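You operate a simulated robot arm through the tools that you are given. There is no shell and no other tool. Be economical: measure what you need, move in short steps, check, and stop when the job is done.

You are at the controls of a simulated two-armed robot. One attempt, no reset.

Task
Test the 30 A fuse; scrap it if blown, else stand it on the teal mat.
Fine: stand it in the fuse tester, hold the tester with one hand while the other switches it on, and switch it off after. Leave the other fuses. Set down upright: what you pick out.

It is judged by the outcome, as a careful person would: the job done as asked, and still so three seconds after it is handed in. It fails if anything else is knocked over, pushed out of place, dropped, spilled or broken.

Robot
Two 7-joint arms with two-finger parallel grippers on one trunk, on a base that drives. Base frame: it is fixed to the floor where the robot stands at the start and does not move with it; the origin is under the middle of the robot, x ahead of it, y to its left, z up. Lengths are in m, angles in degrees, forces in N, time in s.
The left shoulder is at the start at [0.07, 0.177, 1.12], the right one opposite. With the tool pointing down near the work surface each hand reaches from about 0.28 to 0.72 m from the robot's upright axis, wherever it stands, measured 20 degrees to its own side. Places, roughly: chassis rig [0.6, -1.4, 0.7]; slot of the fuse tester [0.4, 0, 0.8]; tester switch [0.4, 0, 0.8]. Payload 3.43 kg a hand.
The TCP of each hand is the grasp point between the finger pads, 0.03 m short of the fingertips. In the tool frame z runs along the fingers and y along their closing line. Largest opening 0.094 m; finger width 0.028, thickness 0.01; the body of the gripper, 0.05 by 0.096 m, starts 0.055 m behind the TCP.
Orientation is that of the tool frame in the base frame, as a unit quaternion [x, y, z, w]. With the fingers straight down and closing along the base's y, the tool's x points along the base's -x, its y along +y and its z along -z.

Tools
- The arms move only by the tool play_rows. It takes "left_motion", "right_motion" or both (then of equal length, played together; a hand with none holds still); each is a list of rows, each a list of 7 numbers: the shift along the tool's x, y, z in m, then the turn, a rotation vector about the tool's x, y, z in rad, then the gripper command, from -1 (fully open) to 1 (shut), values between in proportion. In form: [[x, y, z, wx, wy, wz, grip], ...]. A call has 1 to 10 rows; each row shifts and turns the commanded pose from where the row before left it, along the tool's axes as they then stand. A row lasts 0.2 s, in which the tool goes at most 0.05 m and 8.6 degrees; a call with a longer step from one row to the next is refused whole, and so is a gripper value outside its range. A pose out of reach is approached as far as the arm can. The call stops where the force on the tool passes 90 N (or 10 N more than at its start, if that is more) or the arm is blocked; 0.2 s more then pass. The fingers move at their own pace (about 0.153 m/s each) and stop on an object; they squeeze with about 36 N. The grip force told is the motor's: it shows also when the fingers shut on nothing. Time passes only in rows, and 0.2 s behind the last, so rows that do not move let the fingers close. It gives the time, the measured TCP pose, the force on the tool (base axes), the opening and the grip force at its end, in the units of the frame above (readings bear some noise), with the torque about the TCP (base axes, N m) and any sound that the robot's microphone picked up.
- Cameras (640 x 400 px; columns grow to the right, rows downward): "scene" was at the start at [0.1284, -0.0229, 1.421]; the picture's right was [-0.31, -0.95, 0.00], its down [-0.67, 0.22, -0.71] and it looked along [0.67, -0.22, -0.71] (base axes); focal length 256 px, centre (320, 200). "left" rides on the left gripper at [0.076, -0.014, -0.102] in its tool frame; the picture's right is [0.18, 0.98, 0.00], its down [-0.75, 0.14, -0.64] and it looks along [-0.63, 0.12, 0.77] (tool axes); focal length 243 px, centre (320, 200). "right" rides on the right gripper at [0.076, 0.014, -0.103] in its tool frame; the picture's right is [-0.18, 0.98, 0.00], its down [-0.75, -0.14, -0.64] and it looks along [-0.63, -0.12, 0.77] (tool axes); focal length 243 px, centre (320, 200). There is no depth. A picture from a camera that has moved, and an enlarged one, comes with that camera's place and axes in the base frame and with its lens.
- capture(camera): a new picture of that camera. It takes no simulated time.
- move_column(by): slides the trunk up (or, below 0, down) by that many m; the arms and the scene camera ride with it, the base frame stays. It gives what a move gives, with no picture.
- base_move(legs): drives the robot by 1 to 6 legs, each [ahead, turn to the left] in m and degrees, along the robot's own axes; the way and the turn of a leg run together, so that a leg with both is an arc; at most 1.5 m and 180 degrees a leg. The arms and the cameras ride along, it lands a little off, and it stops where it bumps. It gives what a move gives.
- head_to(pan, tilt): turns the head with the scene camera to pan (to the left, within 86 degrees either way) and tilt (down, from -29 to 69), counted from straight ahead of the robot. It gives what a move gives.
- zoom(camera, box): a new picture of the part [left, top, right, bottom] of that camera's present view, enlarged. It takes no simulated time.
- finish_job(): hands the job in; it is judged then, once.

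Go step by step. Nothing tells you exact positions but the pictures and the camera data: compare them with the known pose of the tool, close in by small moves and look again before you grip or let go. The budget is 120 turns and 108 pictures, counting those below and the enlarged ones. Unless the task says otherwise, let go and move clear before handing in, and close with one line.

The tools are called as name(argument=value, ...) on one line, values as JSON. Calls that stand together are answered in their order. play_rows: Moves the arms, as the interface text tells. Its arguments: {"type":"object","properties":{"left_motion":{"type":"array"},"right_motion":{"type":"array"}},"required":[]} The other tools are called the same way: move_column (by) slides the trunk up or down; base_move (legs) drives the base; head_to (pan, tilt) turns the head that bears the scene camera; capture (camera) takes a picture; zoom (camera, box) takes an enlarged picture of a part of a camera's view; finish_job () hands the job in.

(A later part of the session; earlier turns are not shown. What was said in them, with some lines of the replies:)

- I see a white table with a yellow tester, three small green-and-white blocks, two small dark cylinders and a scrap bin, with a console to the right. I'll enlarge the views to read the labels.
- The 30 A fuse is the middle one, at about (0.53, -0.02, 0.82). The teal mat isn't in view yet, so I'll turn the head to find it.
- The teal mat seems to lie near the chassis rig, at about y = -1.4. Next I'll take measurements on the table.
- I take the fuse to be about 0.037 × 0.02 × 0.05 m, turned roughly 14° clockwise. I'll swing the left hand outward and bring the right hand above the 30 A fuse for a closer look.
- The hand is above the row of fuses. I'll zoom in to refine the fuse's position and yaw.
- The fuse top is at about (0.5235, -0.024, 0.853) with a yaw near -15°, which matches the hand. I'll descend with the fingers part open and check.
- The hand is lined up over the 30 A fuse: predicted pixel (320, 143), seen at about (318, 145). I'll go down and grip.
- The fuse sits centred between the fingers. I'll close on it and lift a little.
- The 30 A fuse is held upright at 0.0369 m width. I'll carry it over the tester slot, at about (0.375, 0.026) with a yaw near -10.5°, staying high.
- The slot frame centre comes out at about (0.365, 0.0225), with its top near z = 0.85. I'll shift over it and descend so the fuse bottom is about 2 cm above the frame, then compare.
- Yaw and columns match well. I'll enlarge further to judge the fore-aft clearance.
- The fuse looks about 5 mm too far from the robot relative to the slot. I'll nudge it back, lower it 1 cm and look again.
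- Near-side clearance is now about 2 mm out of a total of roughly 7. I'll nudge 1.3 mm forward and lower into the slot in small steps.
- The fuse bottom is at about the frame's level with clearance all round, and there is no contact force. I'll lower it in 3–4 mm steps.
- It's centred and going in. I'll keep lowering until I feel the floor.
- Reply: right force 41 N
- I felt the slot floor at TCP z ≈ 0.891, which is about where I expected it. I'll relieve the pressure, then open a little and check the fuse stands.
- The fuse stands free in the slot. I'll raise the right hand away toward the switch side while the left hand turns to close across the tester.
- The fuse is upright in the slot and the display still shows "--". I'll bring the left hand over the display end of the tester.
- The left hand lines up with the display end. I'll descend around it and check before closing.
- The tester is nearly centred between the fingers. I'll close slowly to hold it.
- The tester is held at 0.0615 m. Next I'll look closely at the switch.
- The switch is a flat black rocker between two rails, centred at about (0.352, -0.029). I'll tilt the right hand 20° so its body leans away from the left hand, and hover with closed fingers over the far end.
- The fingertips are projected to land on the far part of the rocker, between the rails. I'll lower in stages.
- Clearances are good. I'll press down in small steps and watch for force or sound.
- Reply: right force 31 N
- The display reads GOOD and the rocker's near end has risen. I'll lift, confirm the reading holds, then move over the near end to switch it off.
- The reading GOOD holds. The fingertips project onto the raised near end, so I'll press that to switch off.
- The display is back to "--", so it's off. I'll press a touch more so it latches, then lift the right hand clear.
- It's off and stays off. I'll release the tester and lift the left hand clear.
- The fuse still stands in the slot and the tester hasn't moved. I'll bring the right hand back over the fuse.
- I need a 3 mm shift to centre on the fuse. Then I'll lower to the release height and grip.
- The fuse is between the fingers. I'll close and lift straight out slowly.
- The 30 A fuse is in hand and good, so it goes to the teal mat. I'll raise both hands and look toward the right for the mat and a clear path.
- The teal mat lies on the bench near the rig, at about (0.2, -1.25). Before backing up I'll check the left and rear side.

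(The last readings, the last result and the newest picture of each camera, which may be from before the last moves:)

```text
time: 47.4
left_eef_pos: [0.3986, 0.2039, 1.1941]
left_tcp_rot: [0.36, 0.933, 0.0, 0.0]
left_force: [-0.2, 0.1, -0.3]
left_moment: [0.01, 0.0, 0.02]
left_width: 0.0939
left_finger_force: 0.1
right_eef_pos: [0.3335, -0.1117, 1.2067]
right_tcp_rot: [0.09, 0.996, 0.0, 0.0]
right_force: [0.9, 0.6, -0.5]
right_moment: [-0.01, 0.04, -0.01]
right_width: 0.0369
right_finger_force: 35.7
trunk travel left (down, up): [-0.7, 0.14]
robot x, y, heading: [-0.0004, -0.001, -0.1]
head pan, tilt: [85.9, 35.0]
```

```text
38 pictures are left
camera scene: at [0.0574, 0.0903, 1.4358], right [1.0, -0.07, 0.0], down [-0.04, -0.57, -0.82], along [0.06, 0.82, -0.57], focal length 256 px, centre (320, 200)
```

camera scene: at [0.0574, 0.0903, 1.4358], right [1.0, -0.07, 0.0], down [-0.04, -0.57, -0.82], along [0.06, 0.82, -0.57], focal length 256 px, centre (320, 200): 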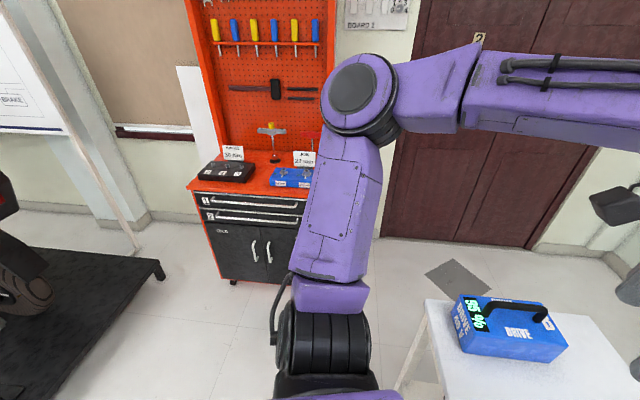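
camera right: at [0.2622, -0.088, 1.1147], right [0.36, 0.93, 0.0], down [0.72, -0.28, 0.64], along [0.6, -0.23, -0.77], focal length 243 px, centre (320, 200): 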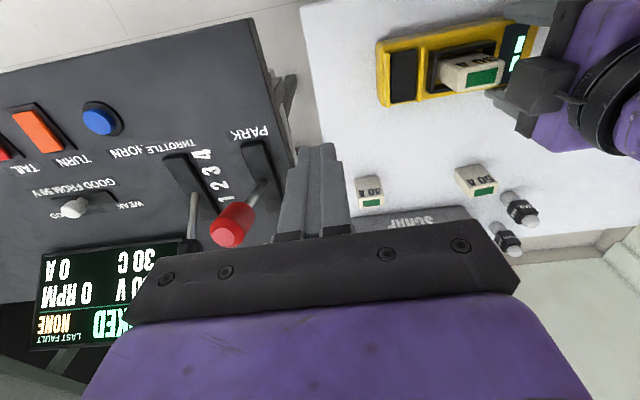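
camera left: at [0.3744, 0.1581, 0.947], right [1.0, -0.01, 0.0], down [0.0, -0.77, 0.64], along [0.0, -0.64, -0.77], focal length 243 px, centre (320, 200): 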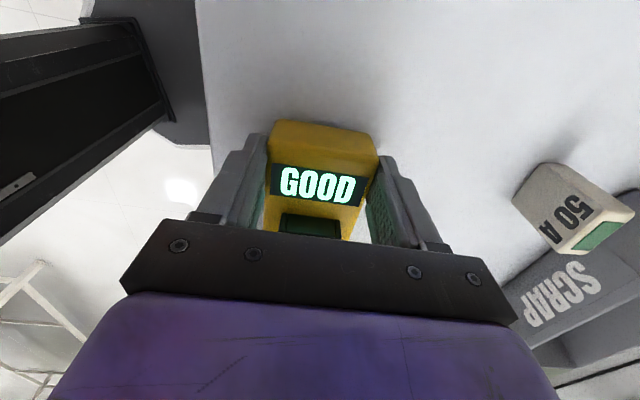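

Behind looks clear for a short reverse. I'll back up, turn right, and go half way.

head_to(pan=0, tilt=40)

base_move(legs=[[-0.38, 0], [0, -90], [0.5, 0]])

capture(camera="scene")

```text
time: 49.0
left_eef_pos: [0.3993, 0.204, 1.1935]
left_tcp_rot: [0.359, 0.933, 0.0, -0.001]
left_force: [0.3, 0.6, -0.3]
left_moment: [0.02, -0.04, -0.01]
left_width: 0.094
left_finger_force: 0.1
right_eef_pos: [0.3338, -0.1105, 1.2076]
right_tcp_rot: [0.091, 0.996, 0.001, 0.0]
right_force: [-0.1, 0.3, 0.2]
right_moment: [-0.01, 0.0, 0.0]
right_width: 0.037
right_finger_force: 36.2
trunk travel left (down, up): [-0.7, 0.14]
robot x, y, heading: [0.0034, 0.0004, 0.1]
head pan, tilt: [0.0, 40.0]
```

```text
time: 57.8
left_eef_pos: [-0.1655, -0.8971, 1.1947]
left_tcp_rot: [0.908, 0.419, 0.0, -0.001]
left_force: [0.9, 0.5, 0.2]
left_moment: [0.01, -0.02, 0.0]
left_width: 0.0943
left_finger_force: 0.0
right_eef_pos: [-0.4824, -0.841, 1.209]
right_tcp_rot: [0.76, 0.65, 0.0, 0.0]
right_force: [0.0, 0.4, -0.7]
right_moment: [0.0, -0.01, 0.0]
right_width: 0.0371
right_finger_force: 36.6
trunk travel left (down, up): [-0.7, 0.14]
robot x, y, heading: [-0.38, -0.502, -88.2]
head pan, tilt: [0.0, 40.0]
```

```text
37 pictures are left
camera scene: at [-0.3758, -0.6368, 1.4283], right [-1.0, -0.03, 0.0], down [-0.02, 0.64, -0.77], along [0.02, -0.77, -0.64], focal length 256 px, centre (320, 200)
```

scene: 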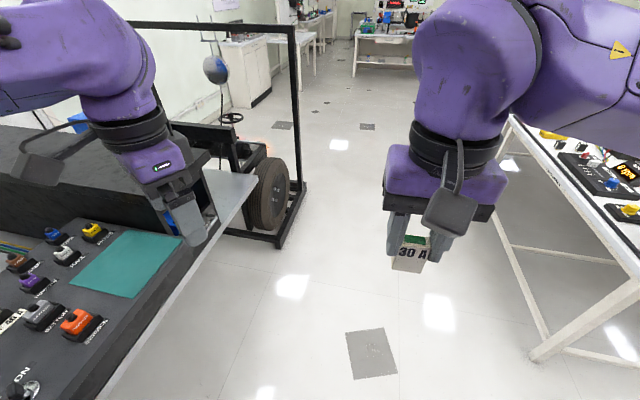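

The mat shows clearly. Its centre triangulates to about (0.19, -1.07, z 0.82) on a console panel, about 0.2 m across and empty. I'll drive so the robot faces it.

base_move(legs=[[0.42, 0], [0, 88.2]])

head_to(pan=-10, tilt=50)

capture(camera="scene")

```text
time: 64.2
left_eef_pos: [0.0245, -0.712, 1.1934]
left_tcp_rot: [0.346, 0.938, 0.001, 0.0]
left_force: [0.5, -0.1, -0.2]
left_moment: [0.02, -0.02, -0.03]
left_width: 0.0941
left_finger_force: 0.1
right_eef_pos: [-0.0316, -1.0281, 1.2077]
right_tcp_rot: [0.077, 0.997, 0.0, 0.0]
right_force: [0.7, 0.2, -0.1]
right_moment: [-0.01, 0.03, 0.02]
right_width: 0.0368
right_finger_force: 36.8
trunk travel left (down, up): [-0.7, 0.14]
robot x, y, heading: [-0.3679, -0.9235, 1.7]
head pan, tilt: [0.0, 40.0]
```

```text
time: 64.9
left_eef_pos: [0.0252, -0.7103, 1.1932]
left_tcp_rot: [0.346, 0.938, 0.0, 0.0]
left_force: [0.3, -0.6, 0.2]
left_moment: [0.02, 0.01, 0.0]
left_width: 0.0941
left_finger_force: 0.1
right_eef_pos: [-0.0306, -1.0266, 1.2079]
right_tcp_rot: [0.076, 0.997, 0.001, 0.0]
right_force: [-0.1, -0.1, 0.2]
right_moment: [0.01, -0.02, 0.03]
right_width: 0.0369
right_finger_force: 36.0
trunk travel left (down, up): [-0.7, 0.14]
robot x, y, heading: [-0.3679, -0.9266, 1.3]
head pan, tilt: [-10.0, 50.0]
```

```text
36 pictures are left
camera scene: at [-0.241, -0.933, 1.4141], right [-0.15, -0.99, 0.0], down [-0.76, 0.11, -0.64], along [0.64, -0.09, -0.77], focal length 256 px, centre (320, 200)
```

scene: 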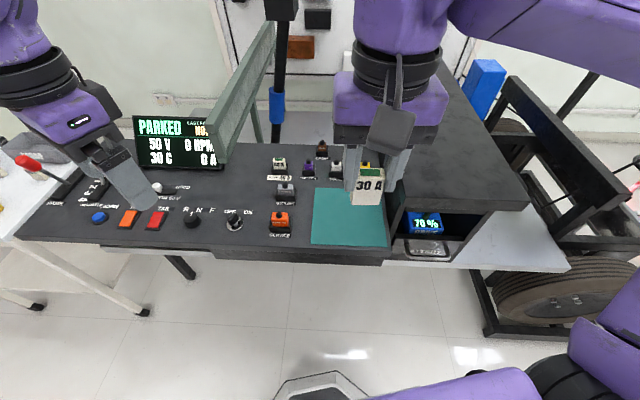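

The mat is straight ahead to the right, with its centre at about (0.18, -1.08). I'll move the fuse over a spot at (0.15, -1.05) and come down part way.

play_rows(right_motion=[[-0.0364, 0.001, 0, 0, 0, 0, 1], [-0.0364, 0.001, 0, 0, 0, 0, 1], [-0.0364, 0.001, 0, 0, 0, 0, 1], [-0.0364, 0.001, 0, 0, 0, 0, 1], [-0.0364, 0.001, 0.02, 0, 0, 0, 1], [0, 0, 0.042, 0, 0, 0, 1], [0, 0, 0.042, 0, 0, 0, 1], [0, 0, 0.042, 0, 0, 0, 1], [0, 0, 0.042, 0, 0, 0, 1], [0, 0, 0.04, 0, 0, 0, 1]])

capture(camera="scene")

capture(camera="right")

```text
time: 67.1
left_eef_pos: [0.0264, -0.7108, 1.1932]
left_tcp_rot: [0.345, 0.938, 0.0, -0.001]
left_force: [-0.2, -0.3, -0.1]
left_moment: [0.03, 0.01, 0.02]
left_width: 0.0939
left_finger_force: 0.2
right_eef_pos: [0.1483, -1.0494, 0.9811]
right_tcp_rot: [0.076, 0.997, 0.002, 0.001]
right_force: [0.5, -0.3, 0.2]
right_moment: [0.02, 0.01, -0.01]
right_width: 0.037
right_finger_force: 35.7
trunk travel left (down, up): [-0.7, 0.14]
robot x, y, heading: [-0.366, -0.9267, 1.7]
head pan, tilt: [-10.0, 50.0]
```

```text
35 pictures are left
camera scene: at [-0.2401, -0.9331, 1.414], right [-0.15, -0.99, 0.0], down [-0.76, 0.11, -0.64], along [0.64, -0.09, -0.77], focal length 256 px, centre (320, 200)
```

scene: 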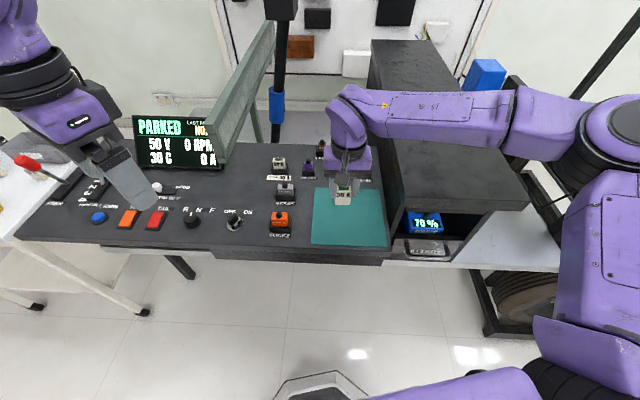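

```text
34 pictures are left
camera right: at [0.0758, -1.0239, 1.0838], right [0.33, 0.94, 0.0], down [0.72, -0.26, 0.64], along [0.61, -0.21, -0.77], focal length 243 px, centre (320, 200)
```

right: 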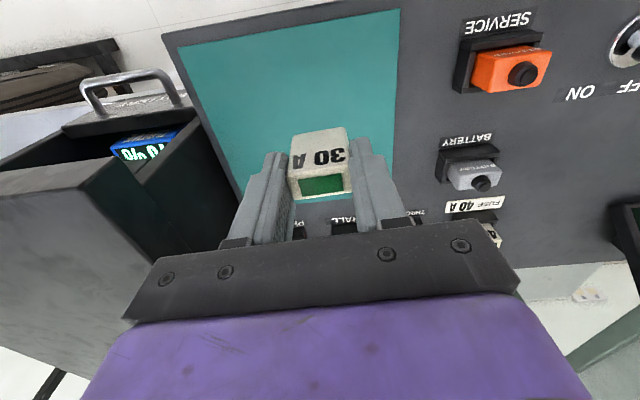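

The fuse projects to land mid-mat. I'll descend to just above it.

play_rows(right_motion=[[0, 0, 0.03, 0, 0, 0, 1], [0, 0, 0.03, 0, 0, 0, 1], [0, 0, 0.015, 0, 0, 0, 1], [0, 0, 0, 0, 0, 0, 1]])

zoom(camera="scene", box=[290, 140, 410, 260])

capture(camera="right")

```text
time: 68.1
left_eef_pos: [0.0253, -0.7105, 1.1943]
left_tcp_rot: [0.345, 0.938, 0.0, 0.0]
left_force: [-0.3, 0.2, -0.1]
left_moment: [0.02, -0.02, 0.0]
left_width: 0.0941
left_finger_force: 0.1
right_eef_pos: [0.1489, -1.0511, 0.9065]
right_tcp_rot: [0.077, 0.997, 0.0, 0.0]
right_force: [0.1, 0.4, -0.6]
right_moment: [0.01, 0.02, 0.01]
right_width: 0.0367
right_finger_force: 36.3
trunk travel left (down, up): [-0.7, 0.14]
robot x, y, heading: [-0.3692, -0.9271, 1.6]
head pan, tilt: [-10.0, 50.0]
```

```text
3.33 times, centred on (350, 200) of scene
camera zoom: at [-0.2409, -0.9332, 1.414], right [-0.15, -0.99, 0.0], down [-0.76, 0.11, -0.64], along [0.64, -0.09, -0.77], focal length 854 px, centre (220, 200)
```

zoom: 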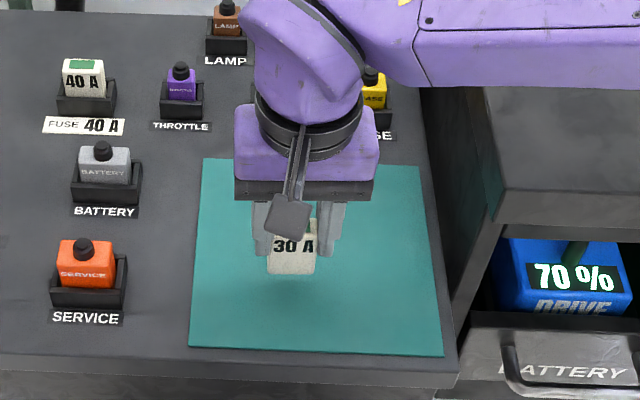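

```text
32 pictures are left
camera right: at [0.076, -1.0262, 1.0089], right [0.33, 0.94, 0.0], down [0.72, -0.26, 0.64], along [0.61, -0.21, -0.77], focal length 243 px, centre (320, 200)
```

right: 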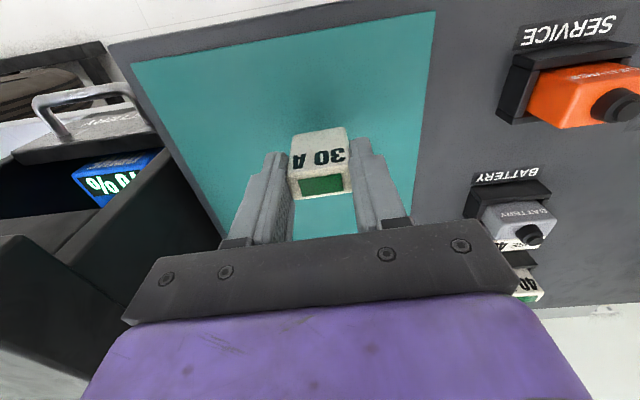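

It's well inside the mat. I'll lower in small steps to contact.

play_rows(right_motion=[[0, 0, 0.008, 0, 0, 0, 1], [0, 0, 0.008, 0, 0, 0, 1], [0, 0, 0, 0, 0, 0, 1]])

play_rows(right_motion=[[0, 0, 0.005, 0, 0, 0, 1], [0, 0, 0, 0, 0, 0, 1]])

zoom(camera="right", box=[240, 70, 400, 210])

zoom(camera="scene", box=[310, 180, 390, 240])

```text
time: 68.9
left_eef_pos: [0.0249, -0.712, 1.1938]
left_tcp_rot: [0.345, 0.939, 0.0, -0.001]
left_force: [-0.2, 0.1, -0.7]
left_moment: [-0.01, 0.0, -0.01]
left_width: 0.0942
left_finger_force: 0.0
right_eef_pos: [0.1487, -1.0513, 0.8892]
right_tcp_rot: [0.077, 0.997, 0.0, 0.0]
right_force: [0.7, 0.7, -0.3]
right_moment: [0.03, 0.01, -0.02]
right_width: 0.0369
right_finger_force: 35.5
trunk travel left (down, up): [-0.7, 0.14]
robot x, y, heading: [-0.3682, -0.9255, 1.4]
head pan, tilt: [-10.0, 50.0]
```

```text
time: 69.5
left_eef_pos: [0.0241, -0.7116, 1.1931]
left_tcp_rot: [0.345, 0.939, 0.0, 0.0]
left_force: [0.1, 0.7, -0.1]
left_moment: [0.01, 0.02, -0.01]
left_width: 0.0941
left_finger_force: 0.1
right_eef_pos: [0.1488, -1.0499, 0.8842]
right_tcp_rot: [0.077, 0.997, -0.001, -0.001]
right_force: [-0.2, 0.3, 0.6]
right_moment: [-0.02, 0.04, 0.0]
right_width: 0.0369
right_finger_force: 35.4
trunk travel left (down, up): [-0.7, 0.14]
robot x, y, heading: [-0.3723, -0.9281, 1.4]
head pan, tilt: [-10.0, 50.0]
```

```text
2.86 times, centred on (320, 140) of right
camera zoom: at [0.0749, -1.0251, 0.9871], right [0.33, 0.94, 0.0], down [0.72, -0.26, 0.64], along [0.61, -0.21, -0.77], focal length 693 px, centre (320, 371)
```

zoom: 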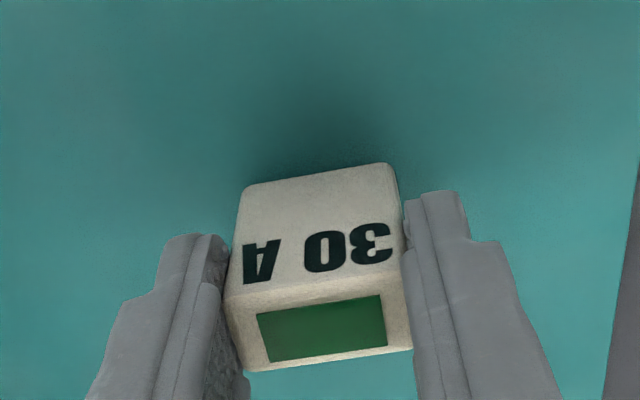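

```text
6.67 times, centred on (350, 210) of scene
camera zoom: at [-0.2411, -0.9332, 1.414], right [-0.15, -0.99, 0.0], down [-0.76, 0.11, -0.64], along [0.64, -0.09, -0.77], focal length 1709 px, centre (120, 133)
```

zoom: 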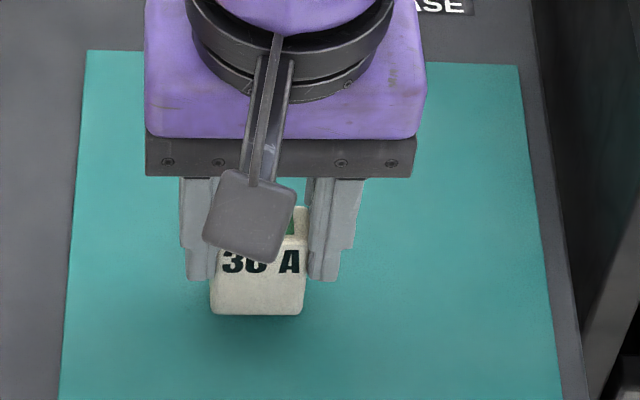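

Shadows show it's still above the mat. I'll keep lowering in 4–5 mm steps until I feel contact.

play_rows(right_motion=[[0, 0, 0.004, 0, 0, 0, 1], [0, 0, 0, 0, 0, 0, 1]])

play_rows(right_motion=[[0, 0, 0.004, 0, 0, 0, 1], [0, 0, 0, 0, 0, 0, 1]])

zoom(camera="scene", box=[310, 180, 390, 240])

```text
time: 70.1
left_eef_pos: [0.0234, -0.7117, 1.1947]
left_tcp_rot: [0.345, 0.938, 0.001, 0.001]
left_force: [0.7, 0.2, 0.0]
left_moment: [-0.03, -0.02, -0.03]
left_width: 0.0941
left_finger_force: 0.1
right_eef_pos: [0.1482, -1.0504, 0.8824]
right_tcp_rot: [0.077, 0.997, 0.001, 0.002]
right_force: [0.5, -1.9, 13.9]
right_moment: [-0.22, -0.05, 0.0]
right_width: 0.0368
right_finger_force: 36.3
trunk travel left (down, up): [-0.7, 0.14]
robot x, y, heading: [-0.3709, -0.9267, 1.6]
head pan, tilt: [-10.0, 50.0]
```

```text
time: 70.7
left_eef_pos: [0.0209, -0.709, 1.1958]
left_tcp_rot: [0.345, 0.938, -0.001, 0.002]
left_force: [-1.0, 0.7, -0.2]
left_moment: [0.01, 0.0, -0.01]
left_width: 0.0939
left_finger_force: 0.1
right_eef_pos: [0.1477, -1.0505, 0.8798]
right_tcp_rot: [0.077, 0.997, 0.001, 0.005]
right_force: [5.2, -3.1, 38.7]
right_moment: [-0.31, -0.27, -0.01]
right_width: 0.037
right_finger_force: 36.0
trunk travel left (down, up): [-0.7, 0.14]
robot x, y, heading: [-0.3679, -0.9276, 1.6]
head pan, tilt: [-10.0, 50.0]
```

```text
6.67 times, centred on (350, 210) of scene
camera zoom: at [-0.2458, -0.9327, 1.4149], right [-0.15, -0.99, 0.0], down [-0.76, 0.11, -0.65], along [0.64, -0.09, -0.76], focal length 1709 px, centre (120, 133)
```

zoom: 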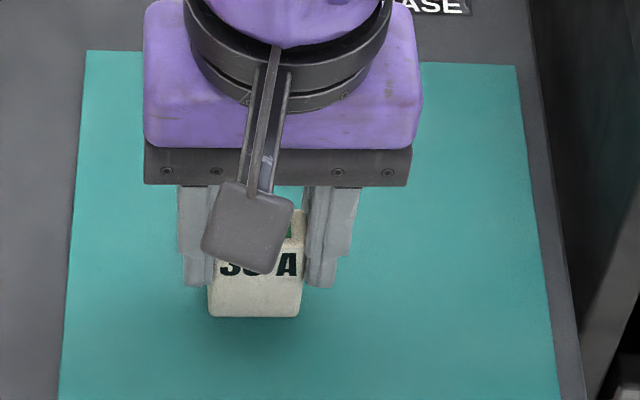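

The fuse is on the mat. I'll relieve the pressure and then open gently.

play_rows(right_motion=[[0, 0, -0.0055, 0, 0, 0, 1], [0, 0, 0, 0, 0, 0, 1]])

play_rows(right_motion=[[0, 0, 0, 0, 0, 0, 0.1], [0, 0, 0, 0, 0, 0, 0], [0, 0, 0, 0, 0, 0, -0.2], [0, 0, 0, 0, 0, 0, -0.2]])

zoom(camera="right", box=[240, 70, 400, 210])

```text
time: 71.3
left_eef_pos: [0.0241, -0.7104, 1.1936]
left_tcp_rot: [0.346, 0.938, 0.0, 0.001]
left_force: [-0.4, -0.2, 0.4]
left_moment: [0.03, 0.01, 0.04]
left_width: 0.094
left_finger_force: 0.1
right_eef_pos: [0.1485, -1.0498, 0.8796]
right_tcp_rot: [0.077, 0.997, -0.001, -0.001]
right_force: [3.9, 0.5, 10.4]
right_moment: [0.11, -0.32, 0.0]
right_width: 0.0371
right_finger_force: 36.8
trunk travel left (down, up): [-0.7, 0.14]
robot x, y, heading: [-0.3695, -0.9279, 1.7]
head pan, tilt: [-10.0, 50.0]
```

```text
time: 72.3
left_eef_pos: [0.0252, -0.7115, 1.193]
left_tcp_rot: [0.345, 0.939, 0.0, -0.001]
left_force: [-0.2, 0.7, 0.0]
left_moment: [0.0, 0.0, 0.0]
left_width: 0.0938
left_finger_force: 0.0
right_eef_pos: [0.1509, -1.051, 0.8808]
right_tcp_rot: [0.077, 0.997, 0.001, 0.0]
right_force: [0.2, -0.2, -0.8]
right_moment: [0.02, -0.04, -0.03]
right_width: 0.0564
right_finger_force: 0.0
trunk travel left (down, up): [-0.7, 0.14]
robot x, y, heading: [-0.3682, -0.9239, 1.6]
head pan, tilt: [-10.0, 50.0]
```

```text
2.86 times, centred on (320, 140) of right
camera zoom: at [0.0758, -1.0249, 0.9834], right [0.33, 0.94, 0.0], down [0.72, -0.26, 0.64], along [0.6, -0.21, -0.77], focal length 693 px, centre (320, 371)
```

zoom: 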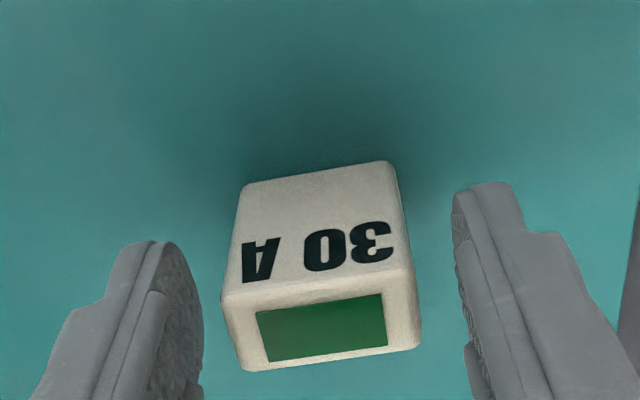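

The fuse stands free. I'll lift straight up clear and check.

play_rows(right_motion=[[0, 0, -0.01, 0, 0, 0, -0.2], [0, 0, -0.03, 0, 0, 0, -0.2], [0, 0, -0.04, 0, 0, 0, -0.2], [0, 0, -0.045, 0, 0, 0, -0.2], [0, 0, -0.045, 0, 0, 0, -0.2], [0, 0, -0.045, 0, 0, 0, -0.2], [0.03, 0, -0.03, 0, 0, 0, -0.2], [0.04, 0, 0, 0, 0, 0, -0.2], [0.04, 0, 0, 0, 0, 0, -0.2]])

capture(camera="scene")

capture(camera="right")

```text
time: 74.3
left_eef_pos: [0.0239, -0.7114, 1.194]
left_tcp_rot: [0.346, 0.938, 0.001, 0.002]
left_force: [-1.1, 0.0, -1.2]
left_moment: [0.0, -0.01, 0.04]
left_width: 0.094
left_finger_force: 0.1
right_eef_pos: [0.0394, -1.0331, 1.1278]
right_tcp_rot: [0.077, 0.997, 0.0, 0.0]
right_force: [-0.1, 0.0, -0.3]
right_moment: [0.02, -0.01, 0.0]
right_width: 0.0564
right_finger_force: 0.0
trunk travel left (down, up): [-0.7, 0.14]
robot x, y, heading: [-0.3639, -0.9251, 1.7]
head pan, tilt: [-10.0, 50.0]
```

```text
27 pictures are left
camera scene: at [-0.2423, -0.9332, 1.4142], right [-0.15, -0.99, 0.0], down [-0.76, 0.11, -0.64], along [0.64, -0.09, -0.77], focal length 256 px, centre (320, 200)
```

scene: 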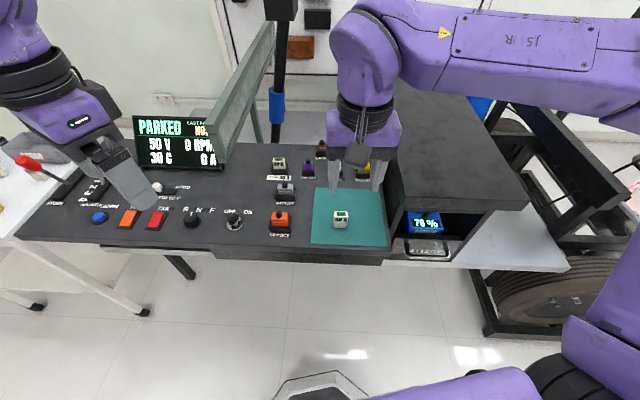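

```text
26 pictures are left
camera right: at [-0.0343, -1.0083, 1.2298], right [0.33, 0.94, 0.0], down [0.72, -0.26, 0.64], along [0.61, -0.21, -0.77], focal length 243 px, centre (320, 200)
```

right: 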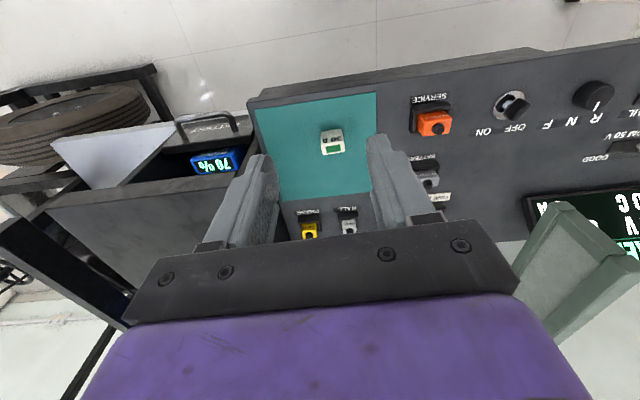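

The 30 A fuse stands upright on the teal mat, and both hands are clear. The tester is switched off, so I'm handing in.

finish_job()

```text
The job is handed in.
```

The 30 A fuse tested GOOD, so I stood it upright on the teal mat. The tester is switched off, and I left the 40 A and 50 A fuses alone.
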